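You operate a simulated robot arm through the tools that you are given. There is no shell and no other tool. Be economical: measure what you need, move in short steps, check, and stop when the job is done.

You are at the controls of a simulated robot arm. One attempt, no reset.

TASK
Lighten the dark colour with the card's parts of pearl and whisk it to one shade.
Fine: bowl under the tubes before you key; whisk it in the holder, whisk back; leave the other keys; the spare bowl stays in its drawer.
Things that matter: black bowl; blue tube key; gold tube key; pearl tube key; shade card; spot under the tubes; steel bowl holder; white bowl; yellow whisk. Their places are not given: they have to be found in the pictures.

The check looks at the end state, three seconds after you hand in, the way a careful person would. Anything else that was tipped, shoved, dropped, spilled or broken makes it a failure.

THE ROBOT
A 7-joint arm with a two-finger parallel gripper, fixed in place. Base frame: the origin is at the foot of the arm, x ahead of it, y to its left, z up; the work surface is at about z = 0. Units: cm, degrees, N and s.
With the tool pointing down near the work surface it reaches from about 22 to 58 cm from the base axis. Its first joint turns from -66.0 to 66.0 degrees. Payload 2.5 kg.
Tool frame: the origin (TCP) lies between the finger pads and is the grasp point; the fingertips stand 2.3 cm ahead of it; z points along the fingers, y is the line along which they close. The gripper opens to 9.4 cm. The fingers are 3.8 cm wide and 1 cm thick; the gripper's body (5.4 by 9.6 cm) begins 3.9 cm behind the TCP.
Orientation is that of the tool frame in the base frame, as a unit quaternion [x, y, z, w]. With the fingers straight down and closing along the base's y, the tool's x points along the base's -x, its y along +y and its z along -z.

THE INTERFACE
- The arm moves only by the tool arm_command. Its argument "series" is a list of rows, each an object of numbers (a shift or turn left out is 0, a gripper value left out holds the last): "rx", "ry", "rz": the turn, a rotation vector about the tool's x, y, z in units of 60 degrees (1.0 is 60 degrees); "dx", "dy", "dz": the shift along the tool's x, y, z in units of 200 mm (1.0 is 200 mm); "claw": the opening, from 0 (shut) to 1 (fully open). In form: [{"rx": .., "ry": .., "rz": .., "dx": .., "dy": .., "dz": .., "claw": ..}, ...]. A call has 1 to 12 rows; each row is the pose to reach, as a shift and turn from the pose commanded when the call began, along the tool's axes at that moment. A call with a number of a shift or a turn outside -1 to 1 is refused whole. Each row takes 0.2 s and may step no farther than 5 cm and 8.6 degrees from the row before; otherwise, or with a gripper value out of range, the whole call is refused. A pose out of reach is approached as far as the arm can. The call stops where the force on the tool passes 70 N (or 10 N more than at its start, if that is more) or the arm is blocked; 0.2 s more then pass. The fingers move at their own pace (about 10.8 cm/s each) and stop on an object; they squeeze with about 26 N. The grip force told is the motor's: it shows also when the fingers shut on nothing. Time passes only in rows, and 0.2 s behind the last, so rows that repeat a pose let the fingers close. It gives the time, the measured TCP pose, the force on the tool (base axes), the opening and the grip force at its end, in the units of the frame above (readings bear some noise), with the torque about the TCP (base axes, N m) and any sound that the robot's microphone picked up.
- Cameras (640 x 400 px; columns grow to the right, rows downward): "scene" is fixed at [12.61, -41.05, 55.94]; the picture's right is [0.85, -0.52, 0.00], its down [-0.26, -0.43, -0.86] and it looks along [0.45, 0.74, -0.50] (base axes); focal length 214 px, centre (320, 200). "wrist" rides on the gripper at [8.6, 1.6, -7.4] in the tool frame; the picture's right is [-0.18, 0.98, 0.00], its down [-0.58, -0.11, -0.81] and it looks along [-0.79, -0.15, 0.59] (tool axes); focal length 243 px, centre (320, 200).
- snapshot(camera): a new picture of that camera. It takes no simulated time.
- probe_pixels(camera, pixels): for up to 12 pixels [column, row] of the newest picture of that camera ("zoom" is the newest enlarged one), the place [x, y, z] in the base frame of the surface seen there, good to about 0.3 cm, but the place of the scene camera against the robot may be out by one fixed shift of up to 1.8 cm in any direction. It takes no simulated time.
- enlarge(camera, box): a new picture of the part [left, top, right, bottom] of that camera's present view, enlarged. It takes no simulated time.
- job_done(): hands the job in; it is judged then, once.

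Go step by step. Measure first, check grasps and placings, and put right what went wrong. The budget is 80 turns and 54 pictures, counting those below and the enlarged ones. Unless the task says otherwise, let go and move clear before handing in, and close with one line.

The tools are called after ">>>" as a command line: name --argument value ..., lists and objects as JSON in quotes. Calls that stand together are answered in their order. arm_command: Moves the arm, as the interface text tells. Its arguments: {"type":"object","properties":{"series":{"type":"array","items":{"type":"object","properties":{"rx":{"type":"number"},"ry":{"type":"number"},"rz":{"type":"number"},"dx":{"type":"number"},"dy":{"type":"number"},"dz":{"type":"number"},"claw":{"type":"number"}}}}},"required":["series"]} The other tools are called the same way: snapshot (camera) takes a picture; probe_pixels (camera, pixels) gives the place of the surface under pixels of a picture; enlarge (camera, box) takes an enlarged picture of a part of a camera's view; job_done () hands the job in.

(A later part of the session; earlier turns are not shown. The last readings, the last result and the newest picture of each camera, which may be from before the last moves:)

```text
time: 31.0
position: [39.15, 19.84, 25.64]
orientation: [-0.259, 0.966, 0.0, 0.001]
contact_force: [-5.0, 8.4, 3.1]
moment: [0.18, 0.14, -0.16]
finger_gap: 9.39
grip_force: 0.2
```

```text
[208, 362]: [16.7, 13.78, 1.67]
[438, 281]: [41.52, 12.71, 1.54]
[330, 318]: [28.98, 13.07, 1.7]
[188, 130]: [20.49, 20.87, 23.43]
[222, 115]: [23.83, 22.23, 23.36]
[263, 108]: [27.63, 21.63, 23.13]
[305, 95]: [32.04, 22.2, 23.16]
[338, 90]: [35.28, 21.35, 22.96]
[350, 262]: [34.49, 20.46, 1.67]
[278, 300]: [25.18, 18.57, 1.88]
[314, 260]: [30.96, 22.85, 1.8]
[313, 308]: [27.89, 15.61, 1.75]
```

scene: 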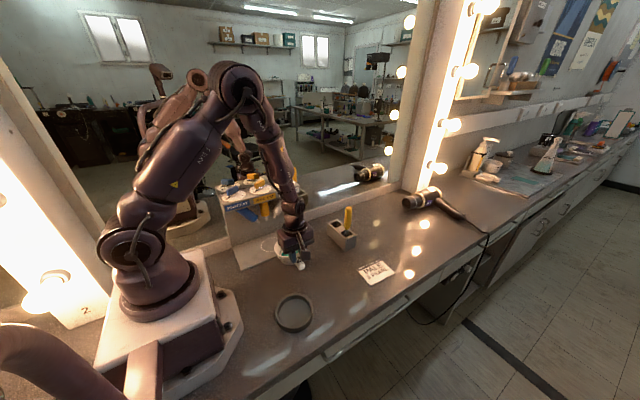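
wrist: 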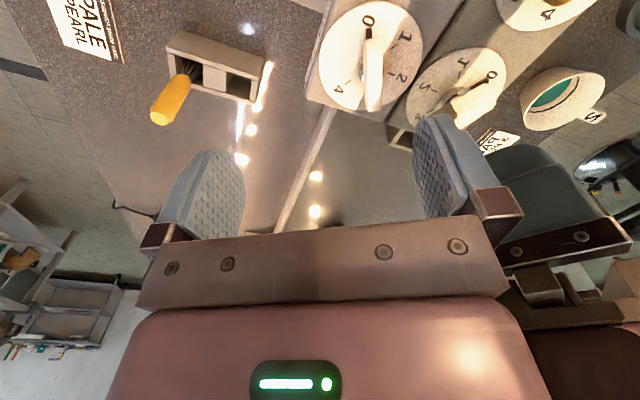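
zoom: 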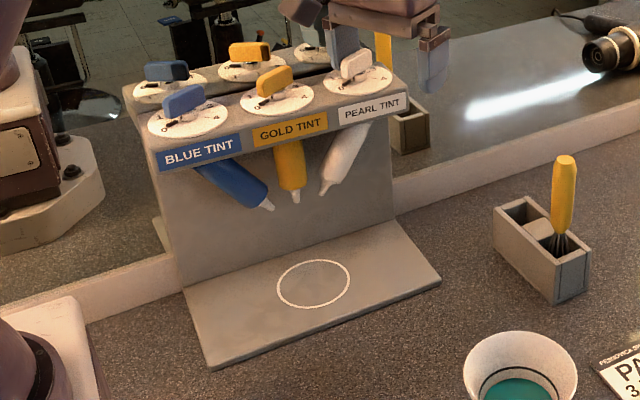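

Slight clockwise yaw (~2.5°) since I pull at one end. I'll pull 1.6 cm more to open a gap behind the box, then straddle and grip the box itself to slide and square it.

>>> arm_command --series '[{"dy": -0.014}, {"dy": -0.028}, {"dy": -0.042}, {"dy": -0.056}, {"dy": -0.07}, {"dy": -0.085}, {"dy": -0.085}, {"dy": -0.05}]'

>>> arm_command --series '[{"dz": -0.1}, {"dz": -0.25}, {"dz": -0.4}, {"dz": -0.4}]'

>>> snapshot --camera "wrist"

```text
time: 32.8
position: [39.64, 18.76, 25.63]
orientation: [-0.258, 0.966, -0.001, 0.0]
contact_force: [0.7, -0.2, -0.2]
moment: [-0.03, -0.01, -0.01]
finger_gap: 9.39
grip_force: 0.1
```

```text
time: 33.8
position: [39.62, 18.88, 33.74]
orientation: [-0.259, 0.966, 0.0, 0.001]
contact_force: [-0.2, 0.7, 0.2]
moment: [0.01, 0.0, 0.0]
finger_gap: 9.42
grip_force: 0.1
```

```text
18 pictures are left
```

wrist: 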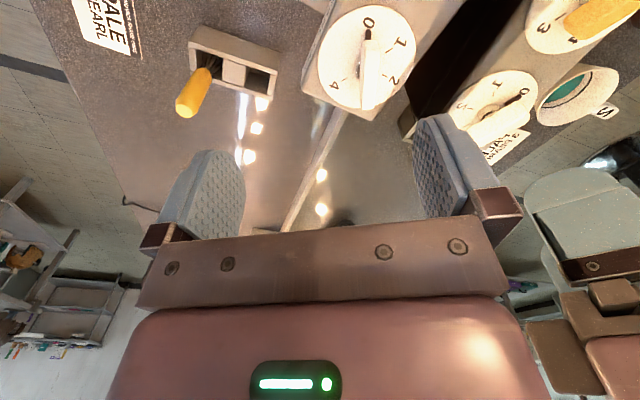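

The gap behind the box is now visible. Probing the dial and box edges.

>>> probe_pixels --camera "wrist" --pixels '[[368, 22], [402, 41], [395, 79], [335, 86], [368, 75], [302, 90], [320, 40], [375, 118], [425, 60], [460, 5], [430, 52], [385, 110]]'

```text
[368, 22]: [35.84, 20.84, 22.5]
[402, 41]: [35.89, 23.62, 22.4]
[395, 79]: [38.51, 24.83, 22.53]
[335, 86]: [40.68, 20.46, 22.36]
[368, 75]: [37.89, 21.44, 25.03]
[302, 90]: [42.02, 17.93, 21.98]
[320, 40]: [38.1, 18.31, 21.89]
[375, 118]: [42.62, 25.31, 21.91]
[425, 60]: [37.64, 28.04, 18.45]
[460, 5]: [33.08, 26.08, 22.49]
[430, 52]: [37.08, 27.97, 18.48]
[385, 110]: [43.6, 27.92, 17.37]
```

Pearl centre ≈(38.3,22.0), box yaw ≈−4°, ~1.8 cm gap at the back. Moving above the box between gold and pearl, aligned to it.

>>> arm_command --series '[{"dx": 0.036, "dy": 0.052, "rz": 0.12}, {"dx": 0.072, "dy": 0.104, "rz": 0.24}, {"dx": 0.108, "dy": 0.156, "rz": 0.36}, {"dx": 0.144, "dy": 0.208, "rz": 0.48}, {"dx": 0.1795, "dy": 0.26, "rz": 0.567}, {"dx": 0.1795, "dy": 0.26, "rz": 0.567}]'

>>> snapshot --camera "wrist"

```text
time: 35.2
position: [33.81, 21.73, 33.82]
orientation: [0.036, 0.999, 0.0, 0.001]
contact_force: [0.2, 0.0, 0.0]
moment: [-0.02, 0.01, -0.01]
finger_gap: 9.41
grip_force: 0.0
```

```text
17 pictures are left
```

wrist: 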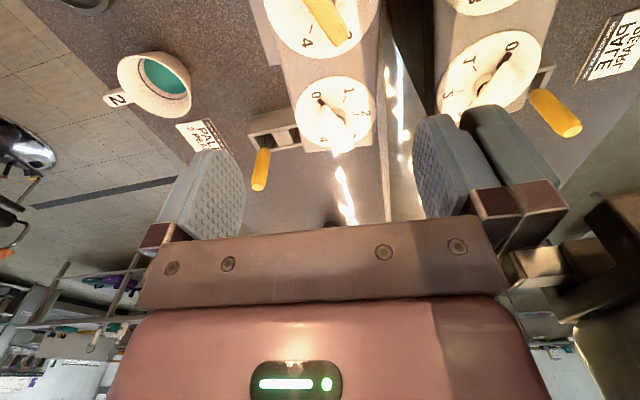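

>>> probe_pixels --camera "wrist" --pixels '[[284, 70], [301, 145], [378, 60], [377, 140], [385, 40], [318, 97], [349, 92], [366, 116], [324, 138], [307, 42], [395, 100], [268, 20]]'

```text
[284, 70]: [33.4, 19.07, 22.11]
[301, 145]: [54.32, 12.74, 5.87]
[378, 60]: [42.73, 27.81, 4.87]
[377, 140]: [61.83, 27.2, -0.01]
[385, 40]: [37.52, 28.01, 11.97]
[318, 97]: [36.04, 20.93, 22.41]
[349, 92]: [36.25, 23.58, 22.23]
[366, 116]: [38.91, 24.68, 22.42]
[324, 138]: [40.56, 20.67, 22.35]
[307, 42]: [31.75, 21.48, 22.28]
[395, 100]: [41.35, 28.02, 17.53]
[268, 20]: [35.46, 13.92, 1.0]
```

Box front at y≈19.0, back ≈26; with TCP y=21.73 the back finger has ~0.4 cm on both sides. Descending carefully to straddle the box.

>>> arm_command --series '[{"dz": 0.15}, {"dz": 0.3}, {"dz": 0.4}, {"dz": 0.46}, {"dz": 0.5}, {"dz": 0.54}, {"dz": 0.57}, {"dz": 0.595}, {"dz": 0.595}]'

```text
time: 37.2
position: [33.93, 21.87, 21.69]
orientation: [0.036, 0.999, 0.0, 0.002]
contact_force: [-0.2, 0.5, 0.1]
moment: [0.01, 0.03, 0.0]
finger_gap: 9.39
grip_force: 0.0
```

No contact on the way down. Closing on the box.

>>> arm_command --series '[{"claw": 0.6}, {"claw": 0.6}, {"claw": 0.5}, {"claw": 0.5}]'

```text
time: 38.2
position: [33.8, 21.89, 21.7]
orientation: [0.037, 0.999, 0.001, 0.0]
contact_force: [-5.7, 10.8, 1.6]
moment: [-0.06, 0.52, -0.73]
finger_gap: 7.49
grip_force: 26.0
```

Gripped (gap 7.5). Sliding the dispenser back by ≈(+1.25,−5.55) with a 4° square-up, slowly.

>>> arm_command --series '[{"dx": -0.008, "dy": -0.027, "rz": -0.007}, {"dx": -0.017, "dy": -0.054, "rz": -0.014}, {"dx": -0.025, "dy": -0.082, "rz": -0.021}, {"dx": -0.033, "dy": -0.109, "rz": -0.028}, {"dx": -0.042, "dy": -0.136, "rz": -0.035}, {"dx": -0.05, "dy": -0.163, "rz": -0.042}, {"dx": -0.058, "dy": -0.19, "rz": -0.049}, {"dx": -0.066, "dy": -0.218, "rz": -0.056}, {"dx": -0.075, "dy": -0.245, "rz": -0.063}, {"dx": -0.083, "dy": -0.272, "rz": -0.07}, {"dx": -0.083, "dy": -0.272, "rz": -0.07}]'

>>> enlarge --camera "scene" --box '[215, 160, 335, 280]'

```text
time: 40.6
position: [35.27, 16.33, 21.63]
orientation: [-0.001, 1.0, 0.0, 0.002]
contact_force: [-5.6, 10.7, 7.8]
moment: [-0.1, -0.22, -0.75]
finger_gap: 7.42
grip_force: 26.2
```

```text
3.33 times, centred on (275, 220) of scene
```

zoom: 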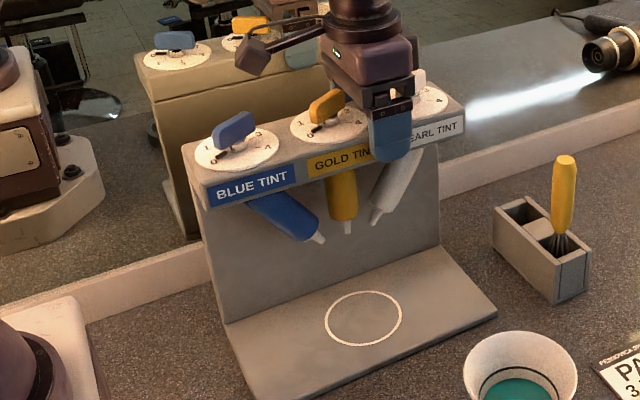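

The picture matches the original: spot at scene (288,255), right corner at (328,254) as before. Probing to confirm numerically.

>>> probe_pixels --camera "zoom" --pixels '[[364, 292], [364, 346], [326, 322], [403, 313], [494, 312], [270, 392], [382, 352], [440, 100], [232, 142], [268, 140], [465, 115], [210, 200]]'

```text
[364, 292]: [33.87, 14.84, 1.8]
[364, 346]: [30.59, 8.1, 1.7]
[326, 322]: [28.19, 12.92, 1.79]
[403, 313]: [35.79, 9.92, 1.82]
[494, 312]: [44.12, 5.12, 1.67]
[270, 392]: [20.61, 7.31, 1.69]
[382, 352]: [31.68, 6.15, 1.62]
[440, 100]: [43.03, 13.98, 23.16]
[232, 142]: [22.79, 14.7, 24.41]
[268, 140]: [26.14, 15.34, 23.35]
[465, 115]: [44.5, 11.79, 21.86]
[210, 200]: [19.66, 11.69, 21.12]
```

Within ~0.3 cm of the original. Nudging (−0.3,+0.3), releasing, and rising.

>>> arm_command --series '[{"dx": 0.008, "dy": 0.01}, {"dx": 0.018, "dy": 0.02}, {"dx": 0.018, "dy": 0.02}, {"dx": 0.018, "dy": 0.02, "claw": 1}, {"dx": 0.018, "dy": 0.02, "claw": 1}, {"dx": 0.018, "dy": 0.02, "claw": 1}, {"dx": 0.018, "dy": 0.02, "dz": -0.12}, {"dx": 0.018, "dy": 0.02, "dz": -0.3}, {"dx": 0.018, "dy": 0.02, "dz": -0.5}, {"dx": 0.018, "dy": 0.02, "dz": -0.7}, {"dx": 0.018, "dy": 0.02, "dz": -0.7}]'

>>> snapshot --camera "wrist"

```text
time: 43.0
position: [34.7, 16.38, 35.9]
orientation: [-0.001, 1.0, 0.001, 0.001]
contact_force: [0.1, -0.1, 0.0]
moment: [-0.01, -0.01, 0.01]
finger_gap: 9.42
grip_force: 0.2
```

```text
15 pictures are left
```

wrist: 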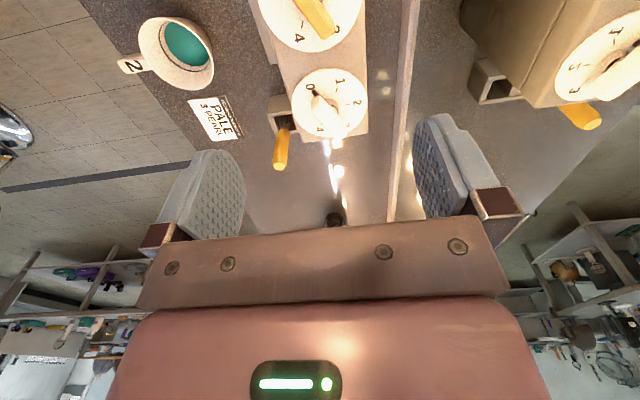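

>>> probe_pixels --camera "wrist" --pixels '[[312, 88], [340, 80], [357, 102], [319, 129], [300, 37], [281, 75], [364, 60], [142, 50], [210, 70], [188, 90], [130, 65], [172, 20]]'

```text
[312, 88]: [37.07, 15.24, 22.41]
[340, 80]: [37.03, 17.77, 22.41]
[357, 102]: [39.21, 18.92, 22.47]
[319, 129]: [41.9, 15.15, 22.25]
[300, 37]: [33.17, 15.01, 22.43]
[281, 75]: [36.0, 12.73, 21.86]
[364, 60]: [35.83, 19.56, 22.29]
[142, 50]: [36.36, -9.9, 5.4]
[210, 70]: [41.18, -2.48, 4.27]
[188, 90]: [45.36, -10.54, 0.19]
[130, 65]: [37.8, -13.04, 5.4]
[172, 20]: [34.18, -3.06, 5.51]
```

The dispenser is restored to within ~0.2 cm of its original place. Returning to the bowl handle: first turning 60° while travelling high.

>>> arm_command --series '[{"dx": -0.02, "dy": -0.125, "rz": -0.125}, {"dx": -0.045, "dy": -0.25, "rz": -0.25}, {"dx": -0.067, "dy": -0.375, "rz": -0.375}, {"dx": -0.09, "dy": -0.5, "rz": -0.5}, {"dx": -0.112, "dy": -0.625, "rz": -0.625}, {"dx": -0.135, "dy": -0.75, "rz": -0.75}, {"dx": -0.157, "dy": -0.875, "rz": -0.875}, {"dx": -0.18, "dy": -1.0, "rz": -1.0}, {"dx": -0.18, "dy": -1.0, "rz": -1.0}]'

```text
time: 45.0
position: [38.38, -3.52, 35.74]
orientation: [-0.502, 0.865, -0.001, 0.001]
contact_force: [0.9, -0.5, -0.2]
moment: [0.01, -0.02, -0.01]
finger_gap: 9.39
grip_force: 0.0
```

>>> arm_command --series '[{"dx": 0.07, "dy": -0.04, "dz": 0.1, "rz": -0.125, "claw": 0.55}, {"dx": 0.14, "dy": -0.08, "dz": 0.22, "rz": -0.25}, {"dx": 0.21, "dy": -0.12, "dz": 0.34, "rz": -0.375}, {"dx": 0.28, "dy": -0.16, "dz": 0.46, "rz": -0.5}, {"dx": 0.34, "dy": -0.19, "dz": 0.58, "rz": -0.5}, {"dx": 0.38, "dy": -0.22, "dz": 0.7, "rz": -0.5}, {"dx": 0.414, "dy": -0.232, "dz": 0.83, "rz": -0.5}, {"dx": 0.414, "dy": -0.232, "dz": 0.96, "rz": -0.5}, {"dx": 0.414, "dy": -0.232, "dz": 0.985, "rz": -0.5}, {"dx": 0.414, "dy": -0.232, "dz": 0.985, "rz": -0.5}]'

>>> snapshot --camera "wrist"

```text
time: 47.2
position: [38.49, -13.05, 15.93]
orientation: [0.708, -0.706, 0.0, 0.0]
contact_force: [0.4, 0.3, 0.4]
moment: [-0.04, -0.04, 0.03]
finger_gap: 5.18
grip_force: 0.0
```

```text
14 pictures are left
```

wrist: 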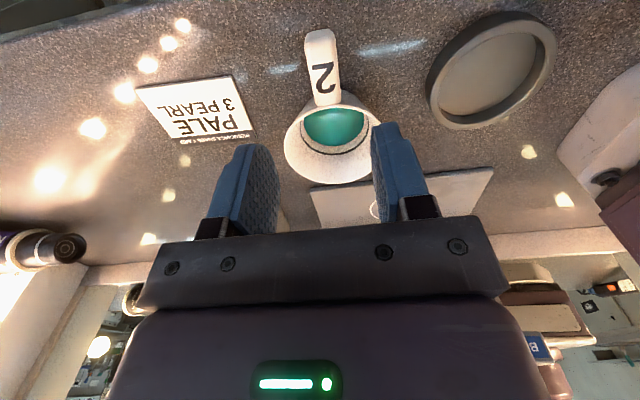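

>>> probe_pixels --camera "wrist" --pixels '[[319, 33], [320, 42], [308, 60], [337, 60], [326, 98], [326, 80], [290, 150], [376, 140], [328, 180], [335, 125], [335, 145], [490, 80]]'

```text
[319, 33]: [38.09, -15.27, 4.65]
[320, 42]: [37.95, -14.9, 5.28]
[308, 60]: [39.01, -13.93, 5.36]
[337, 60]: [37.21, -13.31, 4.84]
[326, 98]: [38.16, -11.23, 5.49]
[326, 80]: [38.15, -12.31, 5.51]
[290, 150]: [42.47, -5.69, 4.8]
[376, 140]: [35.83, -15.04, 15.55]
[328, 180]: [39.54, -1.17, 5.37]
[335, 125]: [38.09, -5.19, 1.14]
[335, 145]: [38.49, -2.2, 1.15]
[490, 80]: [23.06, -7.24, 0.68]
```

Handle centre x≈38.13, end y≈−15.5, bowl centre ≈(38.1,−5.6). Gripping at y≈−12.6, deep (z≈4.5), then lifting 3 cm.

>>> arm_command --series '[{"dx": -0.022, "dy": 0.0175, "dz": 0.15}, {"dx": -0.022, "dy": 0.0175, "dz": 0.3}, {"dx": -0.022, "dy": 0.0175, "dz": 0.42}, {"dx": -0.022, "dy": 0.0175, "dz": 0.5}, {"dx": -0.022, "dy": 0.0175, "dz": 0.57}, {"dx": -0.022, "dy": 0.0175, "dz": 0.57}, {"dx": -0.022, "dy": 0.0175, "dz": 0.57, "claw": 0}, {"dx": -0.022, "dy": 0.0175, "dz": 0.57, "claw": 0}, {"dx": -0.022, "dy": 0.0175, "dz": 0.57, "claw": 0}, {"dx": -0.022, "dy": 0.0175, "dz": 0.57, "claw": 0}, {"dx": -0.022, "dy": 0.0175, "dz": 0.57, "claw": 0}]'

>>> arm_command --series '[{"dz": -0.012}, {"dz": -0.026}, {"dz": -0.042}, {"dz": -0.06}, {"dz": -0.08}, {"dz": -0.1}, {"dz": -0.12}, {"dz": -0.14}, {"dz": -0.155}, {"dz": -0.155}, {"dz": -0.155}]'

>>> snapshot --camera "wrist"

```text
time: 49.6
position: [38.06, -12.52, 4.46]
orientation: [0.708, -0.706, 0.001, -0.001]
contact_force: [0.5, 0.2, 0.3]
moment: [-0.08, 0.02, -0.02]
finger_gap: 2.18
grip_force: 26.1
```

```text
time: 52.0
position: [37.95, -12.44, 7.83]
orientation: [0.708, -0.706, 0.001, 0.0]
contact_force: [0.4, -0.3, -0.6]
moment: [-0.04, 0.01, 0.01]
finger_gap: 2.16
grip_force: 26.2
```

```text
13 pictures are left
```

wrist: 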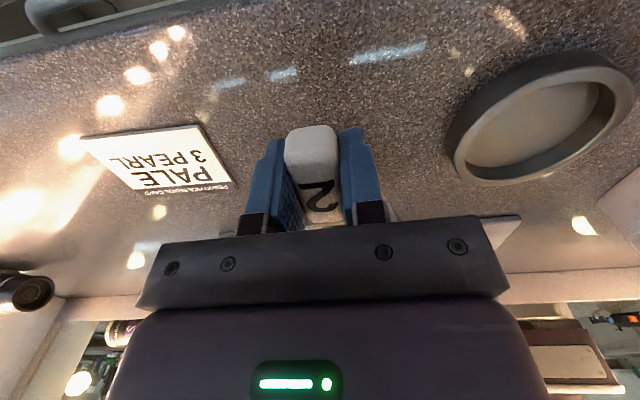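

>>> probe_pixels --camera "wrist" --pixels '[[310, 132], [312, 150], [315, 165], [318, 185], [320, 205], [322, 220], [395, 212]]'

>>> enlarge --camera "scene" --box '[270, 195, 400, 315]'

```text
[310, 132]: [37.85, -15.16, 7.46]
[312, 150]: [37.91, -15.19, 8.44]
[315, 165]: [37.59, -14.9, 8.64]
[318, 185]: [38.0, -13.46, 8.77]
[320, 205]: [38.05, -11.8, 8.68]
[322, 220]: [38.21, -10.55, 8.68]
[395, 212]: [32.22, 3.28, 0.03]
```

```text
3.33 times, centred on (335, 255) of scene
```

zoom: 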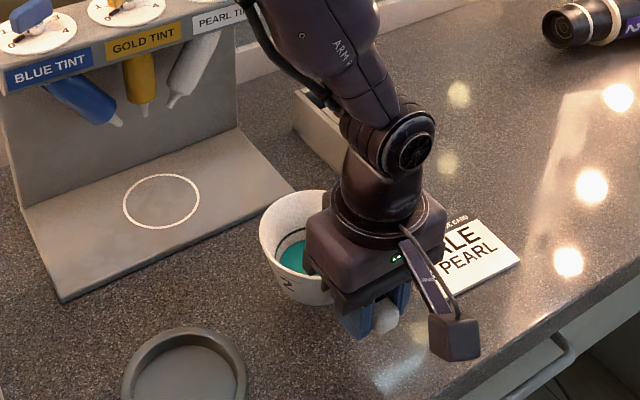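

Handle top is level at 8.7, so the bowl is really lifted 3.3 cm this time. Carrying it over the spot.

>>> arm_command --series '[{"dx": -0.04, "dy": 0.016}, {"dx": -0.11, "dy": 0.043}, {"dx": -0.2, "dy": 0.078}, {"dx": -0.3, "dy": 0.116}, {"dx": -0.4, "dy": 0.155}, {"dx": -0.5, "dy": 0.194}, {"dx": -0.6, "dy": 0.233}, {"dx": -0.7, "dy": 0.271}, {"dx": -0.79, "dy": 0.306}, {"dx": -0.86, "dy": 0.333}, {"dx": -0.909, "dy": 0.3525}, {"dx": -0.909, "dy": 0.3525}]'

>>> enlarge --camera "scene" --box '[220, 180, 350, 300]'

```text
time: 54.6
position: [31.0, 5.67, 7.82]
orientation: [0.708, -0.706, 0.0, -0.001]
contact_force: [0.1, 0.0, -1.5]
moment: [-0.05, 0.01, -0.04]
finger_gap: 2.17
grip_force: 26.1
```

```text
3.33 times, centred on (285, 240) of scene
```

zoom: 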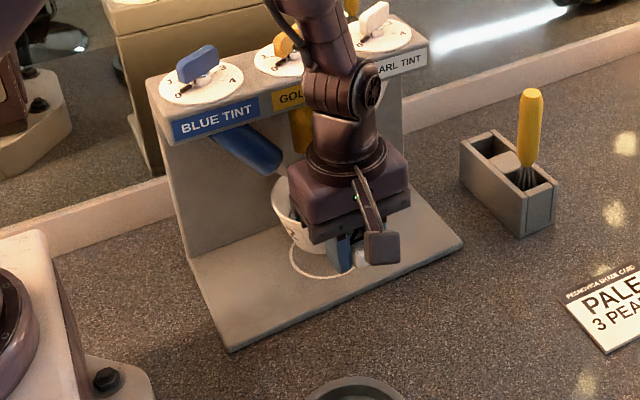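

No contact; the bowl hangs over the spot ring. Lowering onto the plate, releasing, and backing away.

>>> arm_command --series '[{"dz": 0.025}, {"dz": 0.055}, {"dz": 0.085}, {"dz": 0.105}, {"dz": 0.118}, {"dz": 0.118}, {"dz": 0.118, "claw": 0.5}, {"dz": 0.118, "claw": 0.5}, {"dz": 0.0, "claw": 0.5}, {"dz": -0.15, "dx": 0.1}, {"dz": -0.3, "dx": 0.25}, {"dz": -0.45, "dx": 0.4}]'

>>> enlarge --camera "scene" --box '[220, 180, 350, 300]'

```text
time: 57.2
position: [30.76, -1.99, 16.78]
orientation: [0.708, -0.706, 0.0, -0.001]
contact_force: [-0.1, 1.1, -0.1]
moment: [0.0, 0.04, -0.04]
finger_gap: 4.69
grip_force: 0.1
```

```text
3.33 times, centred on (285, 240) of scene
```

zoom: 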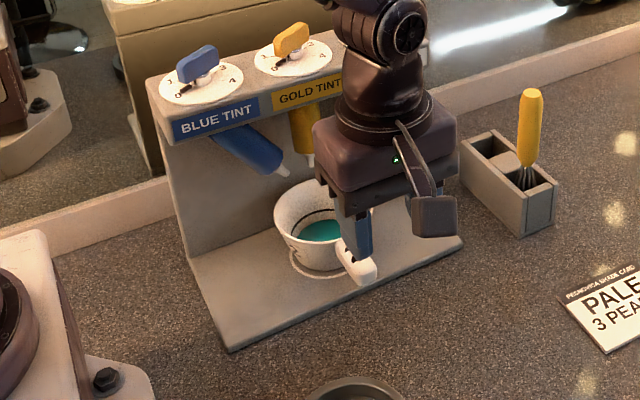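

The bowl stands on the ring under the nozzles. Now raising and turning to the pearl key orientation.

>>> arm_command --series '[{"dz": -0.12, "rz": 0.125}, {"dz": -0.24, "rz": 0.25, "claw": 0.4}, {"dz": -0.36, "rz": 0.375}, {"dz": -0.48, "rz": 0.5}, {"dz": -0.6, "rz": 0.625}, {"dz": -0.7, "rz": 0.75}, {"dz": -0.78, "rz": 0.875}, {"dz": -0.8, "rz": 1.0}, {"dz": -0.8, "rz": 1.0}]'

```text
time: 59.2
position: [30.9, -2.37, 32.68]
orientation: [-0.258, 0.966, 0.001, 0.0]
contact_force: [0.1, -0.2, -0.1]
moment: [-0.03, 0.03, -0.03]
finger_gap: 3.76
grip_force: 0.0
```

>>> arm_command --series '[{"dx": -0.14, "dy": 0.1}, {"dx": -0.29, "dy": 0.205}, {"dx": -0.44, "dy": 0.315}, {"dx": -0.6, "dy": 0.43}, {"dx": -0.74, "dy": 0.53}, {"dx": -0.84, "dy": 0.6}, {"dx": -0.84, "dy": 0.6}]'

>>> snapshot --camera "wrist"

```text
time: 60.8
position: [39.09, 16.25, 32.79]
orientation: [-0.26, 0.966, 0.0, 0.001]
contact_force: [-0.4, -0.5, -0.8]
moment: [0.04, 0.02, -0.05]
finger_gap: 3.76
grip_force: 0.0
```

```text
9 pictures are left
```

wrist: 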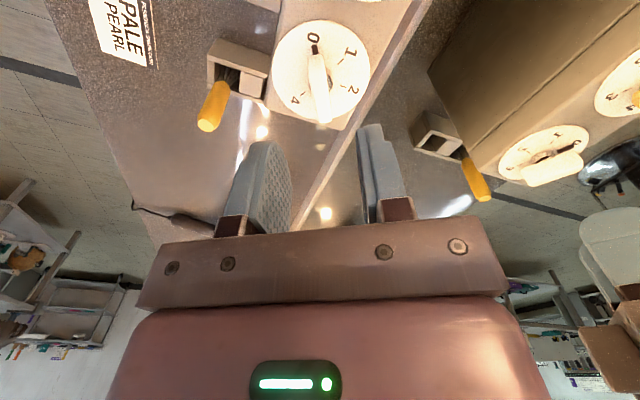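

Probing dial marks and key ends, plus the whisk and stand visible here.

>>> probe_pixels --camera "wrist" --pixels '[[314, 38], [351, 50], [354, 88], [294, 101], [314, 58], [324, 115], [318, 85], [209, 115], [217, 90], [206, 127], [228, 78], [253, 85]]'

```text
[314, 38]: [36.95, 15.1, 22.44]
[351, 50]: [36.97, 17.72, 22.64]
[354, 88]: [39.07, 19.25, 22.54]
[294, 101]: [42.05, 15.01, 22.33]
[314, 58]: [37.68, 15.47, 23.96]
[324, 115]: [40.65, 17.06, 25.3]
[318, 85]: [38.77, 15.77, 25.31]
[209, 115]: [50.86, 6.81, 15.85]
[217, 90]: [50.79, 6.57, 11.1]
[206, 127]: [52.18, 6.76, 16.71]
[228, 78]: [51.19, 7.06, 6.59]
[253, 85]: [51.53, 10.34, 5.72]
```

Key centre ≈(39.5,16.37). Lowering onto the blade and gripping.

>>> arm_command --series '[{"dx": -0.0208, "dy": -0.005, "dz": 0.12}, {"dx": -0.0208, "dy": -0.005, "dz": 0.22}, {"dx": -0.0208, "dy": -0.005, "dz": 0.3}, {"dx": -0.0208, "dy": -0.005, "dz": 0.34}, {"dx": -0.0208, "dy": -0.005, "dz": 0.368}, {"dx": -0.0208, "dy": -0.005, "dz": 0.368}, {"dx": -0.0208, "dy": -0.005, "dz": 0.368, "claw": 0}, {"dx": -0.0208, "dy": -0.005, "dz": 0.368, "claw": 0}, {"dx": -0.0208, "dy": -0.005, "dz": 0.368, "claw": 0}]'

```text
time: 62.8
position: [39.88, 16.62, 25.29]
orientation: [-0.259, 0.966, 0.0, 0.0]
contact_force: [-2.6, 5.2, -0.3]
moment: [0.13, 0.0, 0.0]
finger_gap: 1.64
grip_force: 25.7
```

Gripped the blade (gap 1.64). Re-reading the pose to get the hinge offset right before turning.

>>> arm_command --series '[{"dz": 0}]'

>>> arm_command --series '[{"dz": 0}]'

```text
time: 63.2
position: [39.84, 16.64, 25.28]
orientation: [-0.261, 0.965, 0.001, 0.001]
contact_force: [-1.8, 7.8, 0.0]
moment: [0.09, 0.02, -0.09]
finger_gap: 1.61
grip_force: 26.5
```

```text
time: 63.6
position: [39.88, 16.6, 25.43]
orientation: [-0.26, 0.966, 0.0, 0.0]
contact_force: [-3.0, 5.2, -1.0]
moment: [0.44, -0.36, -0.1]
finger_gap: 1.61
grip_force: 25.9
```

Settled pose is (39.87,16.62): about 0.43 cm off the hinge along the blade. Opening, shifting back 0.42 cm, regripping so the turn is about the true axis.

>>> arm_command --series '[{"claw": 0.35}, {"claw": 0.35}, {"dx": 0.012, "claw": 0.35}, {"dx": 0.021}, {"dx": 0.021}, {"dx": 0.021, "claw": 0}, {"dx": 0.021, "claw": 0}, {"dx": 0.021, "claw": 0}, {"dx": 0.021, "claw": 0}]'

```text
time: 65.6
position: [39.58, 16.43, 25.28]
orientation: [-0.261, 0.965, 0.001, 0.001]
contact_force: [-2.5, -0.7, 2.0]
moment: [0.07, -0.05, -0.03]
finger_gap: 1.64
grip_force: 25.5
```

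Now at (39.58,16.43), on the axis with low force. Turning the first 60° clockwise.

>>> arm_command --series '[{"rz": 0.1}, {"rz": 0.2}, {"rz": 0.3}, {"rz": 0.4}, {"rz": 0.5}, {"rz": 0.6}, {"rz": 0.7}, {"rz": 0.8}, {"rz": 0.9}, {"rz": 1.0}, {"rz": 1.0}]'

```text
time: 68.0
position: [39.43, 16.4, 25.43]
orientation: [0.258, 0.966, 0.001, 0.002]
contact_force: [6.0, 1.5, 0.3]
moment: [-0.04, -0.35, 0.0]
finger_gap: 1.63
grip_force: 25.9
```

60° done (mark 1), forces small. Next 60°.

>>> arm_command --series '[{"rz": 0.1}, {"rz": 0.2}, {"rz": 0.3}, {"rz": 0.4}, {"rz": 0.5}, {"rz": 0.6}, {"rz": 0.7}, {"rz": 0.8}, {"rz": 0.9}, {"rz": 1.0}, {"rz": 1.0}]'

```text
time: 70.4
position: [39.47, 16.34, 25.41]
orientation: [0.707, 0.707, -0.001, 0.0]
contact_force: [-6.4, -9.1, 7.9]
moment: [-0.45, 0.17, 0.01]
finger_gap: 1.62
grip_force: 26.2
```

>>> arm_command --series '[{"rz": 0.1}, {"rz": 0.2}, {"rz": 0.3}, {"rz": 0.4}, {"rz": 0.5}, {"rz": 0.6}, {"rz": 0.7}, {"rz": 0.8}, {"rz": 0.9}, {"rz": 1.0}, {"rz": 1.0}]'

```text
time: 72.8
position: [39.63, 16.5, 25.4]
orientation: [0.966, 0.259, 0.002, 0.0]
contact_force: [-3.4, -7.5, 10.9]
moment: [0.19, -0.48, 0.03]
finger_gap: 1.61
grip_force: 25.5
```

180° done: tool y at −60°, i.e. pointer at 3. Releasing and rising.

>>> arm_command --series '[{"claw": 0.4}, {"claw": 0.4}, {"claw": 0.4}, {"dz": -0.1}, {"dz": -0.25}, {"dz": -0.4}, {"dz": -0.5}, {"dz": -0.5}]'

>>> arm_command --series '[{"rz": -0.125, "dx": -0.06}, {"rz": -0.25, "dx": -0.12}, {"rz": -0.375, "dx": -0.18}, {"rz": -0.5, "dx": -0.24}, {"rz": -0.625, "dx": -0.3}, {"rz": -0.75, "dx": -0.36}, {"rz": -0.875, "dx": -0.4}, {"rz": -1.0, "dx": -0.4}, {"rz": -1.0, "dx": -0.4}]'

```text
time: 74.6
position: [39.51, 16.68, 35.26]
orientation: [0.966, 0.26, 0.001, 0.0]
contact_force: [-0.1, -0.3, 0.0]
moment: [-0.02, 0.01, 0.0]
finger_gap: 3.73
grip_force: 0.0
```

```text
time: 76.6
position: [32.64, 12.46, 35.37]
orientation: [0.706, 0.708, 0.001, 0.001]
contact_force: [0.5, 0.7, 0.3]
moment: [-0.03, 0.0, -0.01]
finger_gap: 3.76
grip_force: 0.1
```

>>> arm_command --series '[{"rz": -0.125, "dx": -0.08, "dy": -0.01}, {"rz": -0.25, "dx": -0.16, "dy": -0.02}, {"rz": -0.375, "dx": -0.24, "dy": -0.03}, {"rz": -0.5, "dx": -0.32, "dy": -0.04}, {"rz": -0.625, "dx": -0.4, "dy": -0.06}, {"rz": -0.75, "dx": -0.48, "dy": -0.08}, {"rz": -0.875, "dx": -0.54, "dy": -0.09}, {"rz": -1.0, "dx": -0.6, "dy": -0.09}, {"rz": -1.0, "dx": -0.6, "dy": -0.09}]'

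>>> arm_command --series '[{"rz": -0.125}, {"rz": -0.25}, {"rz": -0.375}, {"rz": -0.5}, {"rz": -0.625}, {"rz": -0.75}, {"rz": -0.875}, {"rz": -1.0}, {"rz": -1.0}]'

>>> arm_command --series '[{"rz": -0.125}, {"rz": -0.25}, {"rz": -0.375}, {"rz": -0.5}, {"rz": -0.625}, {"rz": -0.75}, {"rz": -0.875}, {"rz": -1.0}, {"rz": -1.0}]'

>>> enlarge --camera "scene" --box '[225, 170, 345, 280]'

```text
time: 78.6
position: [30.78, 0.44, 35.25]
orientation: [0.257, 0.966, 0.0, 0.0]
contact_force: [0.3, 0.5, -0.7]
moment: [0.01, 0.0, -0.03]
finger_gap: 3.77
grip_force: 0.1
```

```text
time: 80.6
position: [30.94, 0.37, 35.36]
orientation: [-0.26, 0.966, 0.0, 0.001]
contact_force: [-0.9, 0.4, 0.1]
moment: [-0.01, 0.02, -0.01]
finger_gap: 3.77
grip_force: 0.2
```

```text
time: 82.6
position: [30.86, 0.25, 35.2]
orientation: [0.708, -0.706, 0.0, -0.001]
contact_force: [0.3, 0.3, -1.1]
moment: [0.0, 0.02, 0.04]
finger_gap: 3.78
grip_force: 0.0
```

```text
3.64 times, centred on (285, 225) of scene
```

zoom: 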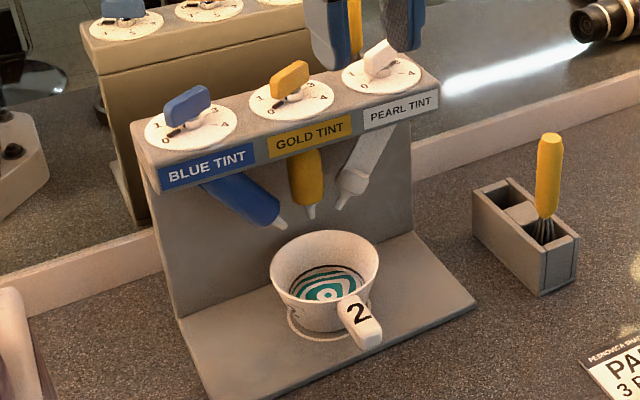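

The pearl has gone into the bowl as white rings, other keys are at 0. Probing the handle for regrip.

>>> probe_pixels --camera "zoom" --pixels '[[366, 340], [358, 315], [350, 298], [272, 262], [377, 262], [325, 233], [330, 297], [545, 140]]'

```text
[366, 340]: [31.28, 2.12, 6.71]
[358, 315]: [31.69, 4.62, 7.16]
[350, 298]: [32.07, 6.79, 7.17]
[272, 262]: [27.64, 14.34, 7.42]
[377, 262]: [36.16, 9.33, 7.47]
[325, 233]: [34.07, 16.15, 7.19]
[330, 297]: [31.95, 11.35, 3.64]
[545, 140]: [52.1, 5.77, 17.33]
```

Bowl centre ≈(31.0,12.75), as placed. Descending to regrip the handle at the same point.

>>> arm_command --series '[{"dz": 0.2, "claw": 0.5}, {"dz": 0.4}, {"dz": 0.6}, {"dz": 0.8}, {"dz": 0.95, "dx": -0.08}, {"dz": 1.0, "dx": -0.2}, {"dz": 1.0, "dx": -0.272}, {"dz": 1.0, "dx": -0.272}]'

>>> arm_command --series '[{"dz": 0.15}, {"dz": 0.28}, {"dz": 0.38}, {"dz": 0.44}, {"dz": 0.485}, {"dz": 0.485}, {"dz": 0.485, "claw": 0}, {"dz": 0.485, "claw": 0}, {"dz": 0.485, "claw": 0}, {"dz": 0.485, "claw": 0}, {"dz": 0.485, "claw": 0}]'

```text
time: 84.4
position: [30.83, 5.91, 15.4]
orientation: [0.708, -0.707, 0.001, -0.001]
contact_force: [-0.7, -0.2, 0.0]
moment: [-0.02, 0.0, 0.03]
finger_gap: 4.71
grip_force: 0.0
```

```text
time: 86.8
position: [30.92, 5.69, 5.72]
orientation: [0.708, -0.706, 0.001, -0.001]
contact_force: [0.2, -0.4, -0.3]
moment: [-0.05, -0.03, 0.02]
finger_gap: 2.13
grip_force: 26.0
```

Gripped but 0.3 cm higher than last time; reopening, lowering to 5.4 and regripping for safety.

>>> arm_command --series '[{"claw": 0.4}, {"claw": 0.4}, {"dz": 0.016}, {"dz": 0.018}, {"dz": 0.018}, {"dz": 0.018, "claw": 0}, {"dz": 0.018, "claw": 0}, {"dz": 0.018, "claw": 0}, {"dz": 0.018, "claw": 0}]'

>>> arm_command --series '[{"dz": -0.012}, {"dz": -0.026}, {"dz": -0.042}, {"dz": -0.06}, {"dz": -0.08}, {"dz": -0.1}, {"dz": -0.12}, {"dz": -0.135}, {"dz": -0.14}, {"dz": -0.14}]'

>>> snapshot --camera "wrist"

```text
time: 88.8
position: [30.87, 5.74, 5.27]
orientation: [0.707, -0.707, 0.001, -0.001]
contact_force: [-0.7, -1.1, 2.9]
moment: [0.07, 0.02, 0.02]
finger_gap: 2.16
grip_force: 26.1
```

```text
time: 91.0
position: [30.96, 5.75, 8.12]
orientation: [0.708, -0.707, 0.001, 0.0]
contact_force: [-0.1, -1.2, -1.7]
moment: [-0.08, -0.03, -0.03]
finger_gap: 2.16
grip_force: 25.9
```

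```text
7 pictures are left
```

wrist: 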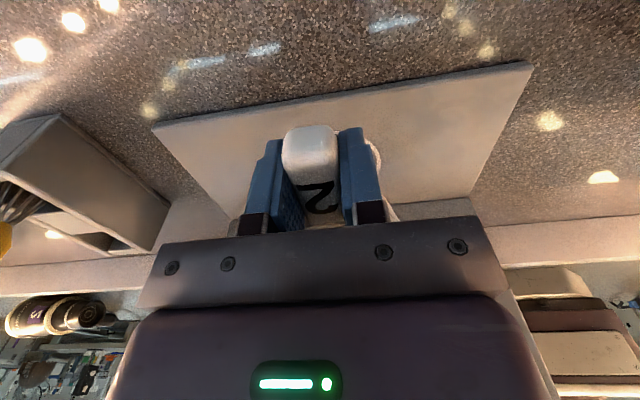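

Held level. Carrying it straight back (−y) to where the wrist camera can see the holder ring.

>>> arm_command --series '[{"dx": 0.04, "dz": -0.01}, {"dx": 0.11, "dz": -0.02}, {"dx": 0.2, "dz": -0.03}, {"dx": 0.3, "dz": -0.03}, {"dx": 0.4, "dy": -0.02, "dz": -0.03}, {"dx": 0.5, "dy": -0.04, "dz": -0.03}, {"dx": 0.6, "dy": -0.06, "dz": -0.03}, {"dx": 0.7, "dy": -0.08, "dz": -0.03}, {"dx": 0.8, "dy": -0.1, "dz": -0.03}, {"dx": 0.9, "dy": -0.12, "dz": -0.03}, {"dx": 0.96, "dy": -0.13, "dz": -0.03}, {"dx": 0.997, "dy": -0.13, "dz": -0.03}]'

>>> snapshot --camera "wrist"

```text
time: 93.6
position: [33.46, -14.14, 8.58]
orientation: [0.708, -0.707, 0.0, -0.001]
contact_force: [-0.9, -0.6, -1.7]
moment: [-0.06, 0.02, -0.02]
finger_gap: 2.14
grip_force: 26.0
```

```text
6 pictures are left
```

wrist: 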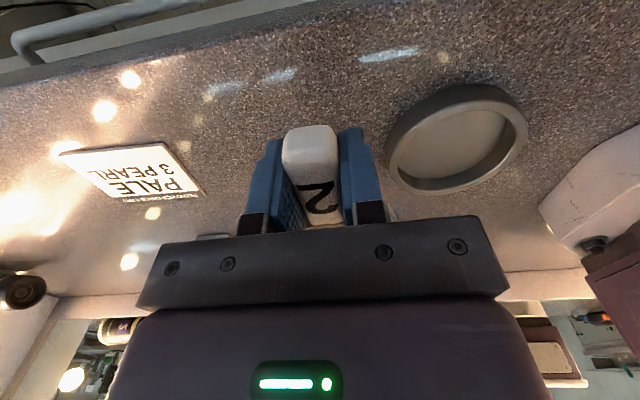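

Ring fully visible at (457,138). Probing its rim and floor.

>>> probe_pixels --camera "wrist" --pixels '[[460, 92], [440, 187], [392, 160], [521, 135], [400, 110], [510, 165], [455, 145], [475, 118], [430, 170], [404, 150], [500, 135], [312, 150]]'

```text
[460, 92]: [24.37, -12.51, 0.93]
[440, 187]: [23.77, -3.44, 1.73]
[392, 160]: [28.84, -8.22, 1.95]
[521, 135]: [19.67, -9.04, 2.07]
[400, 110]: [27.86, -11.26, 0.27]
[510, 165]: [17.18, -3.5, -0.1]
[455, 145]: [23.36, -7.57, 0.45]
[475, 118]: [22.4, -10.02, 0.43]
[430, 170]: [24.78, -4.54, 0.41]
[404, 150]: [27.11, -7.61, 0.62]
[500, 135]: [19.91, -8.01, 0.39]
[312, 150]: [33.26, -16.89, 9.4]
```

Holder centre ≈(23.85,−7.75), rim z≈2, floor≈0.45. Moving the bowl over it (TCP (23.75,−14.75)) and lowering to just inside the rim.

>>> arm_command --series '[{"dy": 0.03, "dx": 0.003}, {"dy": 0.09, "dx": 0.008}, {"dy": 0.16, "dx": 0.015}, {"dy": 0.24, "dx": 0.02}, {"dy": 0.32, "dx": 0.025}, {"dy": 0.4, "dx": 0.03}, {"dy": 0.455, "dx": 0.03}, {"dy": 0.485, "dx": 0.03}, {"dy": 0.485, "dx": 0.03}, {"dy": 0.485, "dx": 0.03, "dz": 0.04}, {"dy": 0.485, "dx": 0.03, "dz": 0.08}, {"dy": 0.485, "dx": 0.03, "dz": 0.1}]'

>>> arm_command --series '[{"dz": 0.012}, {"dz": 0.02}, {"dz": 0.02}]'

>>> enlarge --camera "scene" --box '[235, 255, 365, 355]'

```text
time: 96.2
position: [23.79, -14.79, 6.76]
orientation: [0.708, -0.706, 0.0, -0.001]
contact_force: [0.8, 0.2, -1.9]
moment: [-0.08, 0.0, -0.03]
finger_gap: 2.16
grip_force: 25.8
```

```text
time: 97.0
position: [23.84, -14.74, 6.21]
orientation: [0.708, -0.706, 0.001, -0.001]
contact_force: [-0.2, -0.6, -1.2]
moment: [-0.02, 0.03, -0.02]
finger_gap: 2.16
grip_force: 26.1
```

```text
4.00 times, centred on (300, 305) of scene
```

zoom: 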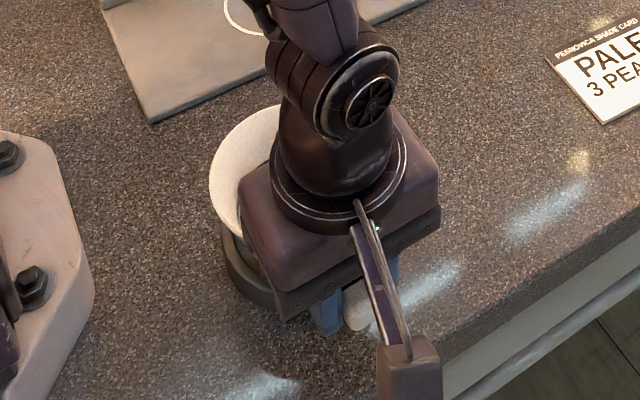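

No contact so far; bowl appears over the ring. Lowering slowly the last 1.2 cm while watching force.

>>> arm_command --series '[{"dz": 0.012}, {"dz": 0.024}, {"dz": 0.036}, {"dz": 0.048}, {"dz": 0.055}, {"dz": 0.055}]'

```text
time: 98.4
position: [23.84, -14.64, 5.31]
orientation: [0.707, -0.707, 0.0, -0.001]
contact_force: [-0.3, 0.2, -1.7]
moment: [-0.07, -0.04, 0.02]
finger_gap: 2.16
grip_force: 26.0
```

>>> arm_command --series '[{"dz": 0.008}, {"dz": 0.016}, {"dz": 0.022}, {"dz": 0.022}]'

```text
time: 99.4
position: [23.85, -14.6, 4.89]
orientation: [0.708, -0.706, 0.0, 0.0]
contact_force: [0.4, 0.5, 4.9]
moment: [0.34, 0.06, 0.01]
finger_gap: 2.13
grip_force: 26.5
```

Seated on the holder floor (4.9 N). Releasing, rising, and heading for the whisk.

>>> arm_command --series '[{"claw": 0.5}, {"claw": 0.5}, {"claw": 0.5}, {"dz": -0.1}, {"dz": -0.25}, {"dz": -0.45}, {"dz": -0.65}, {"dz": -0.85}, {"dz": -0.9}]'

>>> arm_command --series '[{"dx": -0.12, "dy": -0.12}, {"dx": -0.25, "dy": -0.26}, {"dx": -0.38, "dy": -0.42}, {"dx": -0.5, "dy": -0.58}, {"dx": -0.62, "dy": -0.72}, {"dx": -0.72, "dy": -0.86}, {"dx": -0.76, "dy": -1.0}, {"dx": -0.76, "dy": -1.0}]'

>>> snapshot --camera "wrist"

```text
time: 101.4
position: [23.71, -14.87, 22.77]
orientation: [0.708, -0.706, 0.0, 0.0]
contact_force: [0.3, 0.5, 0.3]
moment: [-0.01, 0.0, 0.01]
finger_gap: 4.7
grip_force: 0.1
```

```text
time: 103.2
position: [43.77, 0.37, 22.81]
orientation: [0.708, -0.706, 0.0, 0.0]
contact_force: [0.0, -0.4, 0.2]
moment: [0.0, -0.04, -0.02]
finger_gap: 4.7
grip_force: 0.1
```

```text
4 pictures are left
```

wrist: 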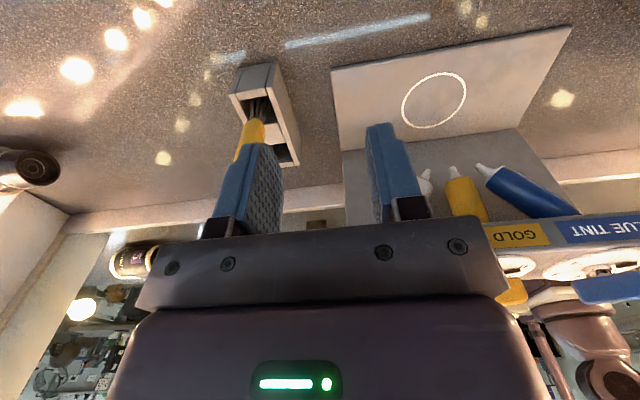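

The whisk is at (250,135), partly behind a finger. Probing it and the stand slot.

>>> probe_pixels --camera "wrist" --pixels '[[254, 122], [248, 128], [262, 128], [255, 130], [238, 155], [258, 105], [235, 90], [276, 70], [272, 92], [250, 97], [290, 140], [262, 103]]'

```text
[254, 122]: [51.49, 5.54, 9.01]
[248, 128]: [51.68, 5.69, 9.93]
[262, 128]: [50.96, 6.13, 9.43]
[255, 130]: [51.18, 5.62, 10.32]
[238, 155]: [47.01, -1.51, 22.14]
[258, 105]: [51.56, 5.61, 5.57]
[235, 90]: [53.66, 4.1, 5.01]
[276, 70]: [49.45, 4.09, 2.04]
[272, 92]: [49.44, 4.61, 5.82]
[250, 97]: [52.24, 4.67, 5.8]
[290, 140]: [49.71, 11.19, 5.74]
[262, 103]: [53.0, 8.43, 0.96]
```

Whisk axis ≈(51.6,6.55), top 16.7. Moving over it, lowering to z≈13.4 and gripping.

>>> arm_command --series '[{"dx": -0.1, "dy": -0.13}, {"dx": -0.2, "dy": -0.26}, {"dx": -0.31, "dy": -0.3915}, {"dx": -0.31, "dy": -0.3915}, {"dx": -0.31, "dy": -0.3915, "dz": 0.12}, {"dx": -0.31, "dy": -0.3915, "dz": 0.25}, {"dx": -0.31, "dy": -0.3915, "dz": 0.37}, {"dx": -0.31, "dy": -0.3915, "dz": 0.47}, {"dx": -0.31, "dy": -0.3915, "dz": 0.47}]'

>>> arm_command --series '[{"claw": 0}, {"claw": 0}, {"claw": 0}, {"claw": 0}]'

```text
time: 105.2
position: [51.48, 6.73, 13.23]
orientation: [0.708, -0.706, 0.001, -0.001]
contact_force: [-0.2, 0.3, 0.0]
moment: [0.0, -0.02, -0.02]
finger_gap: 4.71
grip_force: 0.0
```

```text
time: 106.2
position: [51.47, 6.71, 13.35]
orientation: [0.708, -0.706, 0.001, -0.001]
contact_force: [1.2, 0.1, -0.3]
moment: [-0.03, -0.12, 0.02]
finger_gap: 2.25
grip_force: 25.9
```

Whisk gripped (gap 2.25) at (51.47,6.71,13.35). Lifting 13 cm straight up and moving toward the bowl.

>>> arm_command --series '[{"dz": -0.05}, {"dz": -0.12}, {"dz": -0.22}, {"dz": -0.33}, {"dz": -0.44}, {"dz": -0.55}, {"dz": -0.65}, {"dz": -0.65}]'

>>> arm_command --series '[{"dy": 0.08, "dx": 0.04}, {"dy": 0.18, "dx": 0.09}, {"dy": 0.3, "dx": 0.155}, {"dy": 0.42, "dx": 0.22}, {"dy": 0.54, "dx": 0.28}, {"dy": 0.66, "dx": 0.345}, {"dy": 0.78, "dx": 0.41}, {"dy": 0.88, "dx": 0.46}, {"dy": 0.96, "dx": 0.5}, {"dy": 1.0, "dx": 0.52}, {"dy": 1.0, "dx": 0.52}]'

```text
time: 108.0
position: [51.57, 6.61, 26.56]
orientation: [0.708, -0.707, 0.0, -0.001]
contact_force: [0.2, -0.1, -0.9]
moment: [-0.01, 0.01, -0.02]
finger_gap: 2.28
grip_force: 25.7
```

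```text
time: 110.4
position: [31.62, -3.83, 26.39]
orientation: [0.707, -0.707, 0.0, -0.001]
contact_force: [-0.1, 0.4, 0.2]
moment: [0.0, 0.0, 0.03]
finger_gap: 2.27
grip_force: 26.1
```

Moving over the bowl and checking alignment from the scene.

>>> arm_command --series '[{"dy": 0.1, "dx": 0.05}, {"dy": 0.2, "dx": 0.1}, {"dy": 0.3, "dx": 0.15}, {"dy": 0.386, "dx": 0.1935}, {"dy": 0.386, "dx": 0.1935}, {"dy": 0.386, "dx": 0.1935}]'

>>> enlarge --camera "scene" --box '[230, 215, 370, 345]'

```text
time: 111.8
position: [23.93, -7.53, 26.33]
orientation: [0.707, -0.707, 0.001, -0.001]
contact_force: [-0.5, 0.6, 0.4]
moment: [-0.06, 0.01, 0.0]
finger_gap: 2.27
grip_force: 25.8
```

```text
3.08 times, centred on (300, 280) of scene
```

zoom: 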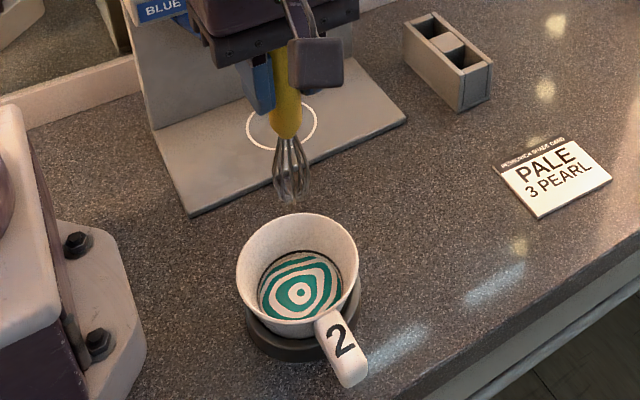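

The bowl sits in the holder with unmixed swirls, whisk above it. Probing whisk tip and colour centre.

>>> probe_pixels --camera "zoom" --pixels '[[292, 197], [280, 185], [304, 185], [290, 160], [300, 292], [262, 290], [340, 290], [238, 262], [358, 262], [290, 214], [335, 340], [284, 120]]'

```text
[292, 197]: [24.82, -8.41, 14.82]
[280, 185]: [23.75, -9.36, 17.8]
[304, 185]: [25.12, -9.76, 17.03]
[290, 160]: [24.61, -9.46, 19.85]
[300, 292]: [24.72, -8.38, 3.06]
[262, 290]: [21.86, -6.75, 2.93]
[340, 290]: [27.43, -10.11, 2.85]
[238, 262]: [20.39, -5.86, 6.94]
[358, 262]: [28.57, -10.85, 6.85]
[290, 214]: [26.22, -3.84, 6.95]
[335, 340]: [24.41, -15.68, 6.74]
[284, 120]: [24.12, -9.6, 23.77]
```

Colour surface z≈2.25 at (23.8,−7.5), whisk tip ≈12.4 below the TCP. Lowering the whisk into the colour.

>>> arm_command --series '[{"dz": 0.12, "dy": 0.003}, {"dz": 0.25, "dy": 0.003}, {"dz": 0.37, "dy": 0.003}, {"dz": 0.46, "dy": 0.003}, {"dz": 0.53, "dy": 0.003}, {"dz": 0.57, "dy": 0.003}, {"dz": 0.6, "dy": 0.003}, {"dz": 0.61, "dy": 0.003}, {"dz": 0.61, "dy": 0.003}]'

```text
time: 113.8
position: [23.83, -7.52, 14.3]
orientation: [0.708, -0.706, 0.0, -0.001]
contact_force: [-1.1, 0.3, -0.5]
moment: [-0.01, -0.01, 0.0]
finger_gap: 2.24
grip_force: 25.9
5 turns are left
```

Five turns remain, so I'll batch. No floor contact yet; lowering 0.35 cm more and stirring several circles, then looking.

>>> arm_command --series '[{"dz": 0.008}, {"dz": 0.0175}, {"dz": 0.0175, "dx": 0.04}, {"dz": 0.0175, "dx": 0.035, "dy": 0.02}, {"dz": 0.0175, "dx": 0.02, "dy": 0.035}, {"dz": 0.0175, "dx": 0.0, "dy": 0.04}, {"dz": 0.0175, "dx": -0.02, "dy": 0.035}, {"dz": 0.0175, "dx": -0.035, "dy": 0.02}, {"dz": 0.0175, "dx": -0.04, "dy": 0.0}, {"dz": 0.0175, "dx": -0.02, "dy": -0.035}, {"dz": 0.0175, "dx": 0.02, "dy": -0.035}, {"dz": 0.0175}]'

>>> arm_command --series '[{"dx": 0.07}, {"dx": 0.061, "dy": 0.035}, {"dx": 0.035, "dy": 0.061}, {"dy": 0.07}, {"dx": -0.035, "dy": 0.061}, {"dx": -0.061, "dy": 0.035}, {"dx": -0.07}, {"dx": -0.061, "dy": -0.035}, {"dx": -0.035, "dy": -0.061}, {"dy": -0.07}, {"dx": 0.045, "dy": -0.053}, {"dx": 0, "dy": 0}]'

>>> arm_command --series '[{"dx": 0.07}, {"dx": 0.061, "dy": 0.035}, {"dx": 0.035, "dy": 0.061}, {"dy": 0.07}, {"dx": -0.035, "dy": 0.061}, {"dx": -0.061, "dy": 0.035}, {"dx": -0.07}, {"dx": -0.061, "dy": -0.035}, {"dx": -0.035, "dy": -0.061}, {"dy": -0.07}, {"dx": 0.045, "dy": -0.053}, {"dx": 0, "dy": 0}]'

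>>> arm_command --series '[{"dx": 0.07}, {"dx": 0.061, "dy": 0.035}, {"dx": 0.035, "dy": 0.061}, {"dy": 0.07}, {"dx": -0.035, "dy": 0.061}, {"dx": -0.061, "dy": 0.035}, {"dx": -0.07}, {"dx": -0.061, "dy": -0.035}, {"dx": -0.035, "dy": -0.061}, {"dy": -0.07}, {"dx": 0.045, "dy": -0.053}, {"dx": 0, "dy": 0}]'

>>> arm_command --series '[{"dx": 0.07}, {"dx": 0.061, "dy": 0.035}, {"dx": 0.035, "dy": 0.061}, {"dy": 0.07}, {"dx": -0.035, "dy": 0.061}, {"dx": -0.061, "dy": 0.035}, {"dx": -0.07}, {"dx": -0.061, "dy": -0.035}, {"dx": -0.035, "dy": -0.061}, {"dy": -0.07}, {"dx": 0.045, "dy": -0.053}, {"dx": 0, "dy": 0}]'

>>> enlarge --camera "scene" --box '[240, 260, 340, 345]'

```text
time: 116.4
position: [23.77, -7.69, 13.78]
orientation: [0.709, -0.705, 0.001, -0.001]
contact_force: [-0.7, -0.2, -0.2]
moment: [0.02, 0.01, 0.0]
finger_gap: 2.25
grip_force: 26.1
```

```text
time: 119.0
position: [23.71, -7.52, 13.72]
orientation: [0.709, -0.706, 0.0, -0.001]
contact_force: [-0.7, 0.8, -1.1]
moment: [0.03, 0.02, 0.02]
finger_gap: 2.26
grip_force: 26.1
```

```text
time: 121.6
position: [23.88, -7.47, 13.74]
orientation: [0.708, -0.706, 0.002, 0.0]
contact_force: [0.3, 0.2, -0.9]
moment: [-0.02, 0.01, -0.01]
finger_gap: 2.26
grip_force: 25.9
```

```text
time: 124.2
position: [24.0, -7.64, 13.93]
orientation: [0.708, -0.706, 0.0, 0.0]
contact_force: [-1.0, 0.1, -0.9]
moment: [0.02, -0.02, 0.0]
finger_gap: 2.24
grip_force: 26.1
```

```text
time: 126.8
position: [23.89, -7.54, 13.65]
orientation: [0.707, -0.707, 0.001, 0.0]
contact_force: [-0.2, 0.0, -0.3]
moment: [0.02, 0.01, 0.01]
finger_gap: 2.28
grip_force: 26.1
```

```text
4.71 times, centred on (290, 302) of scene
4 turns are left
```

zoom: 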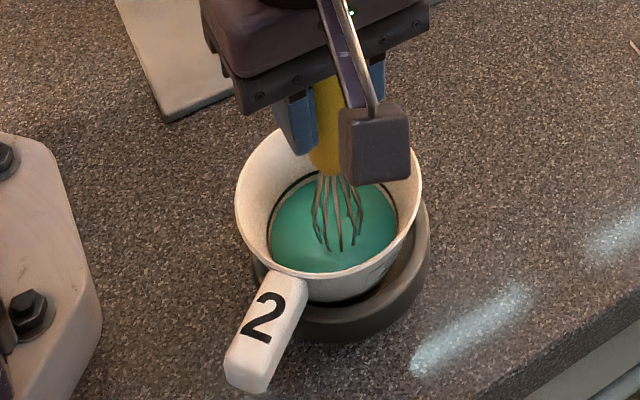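

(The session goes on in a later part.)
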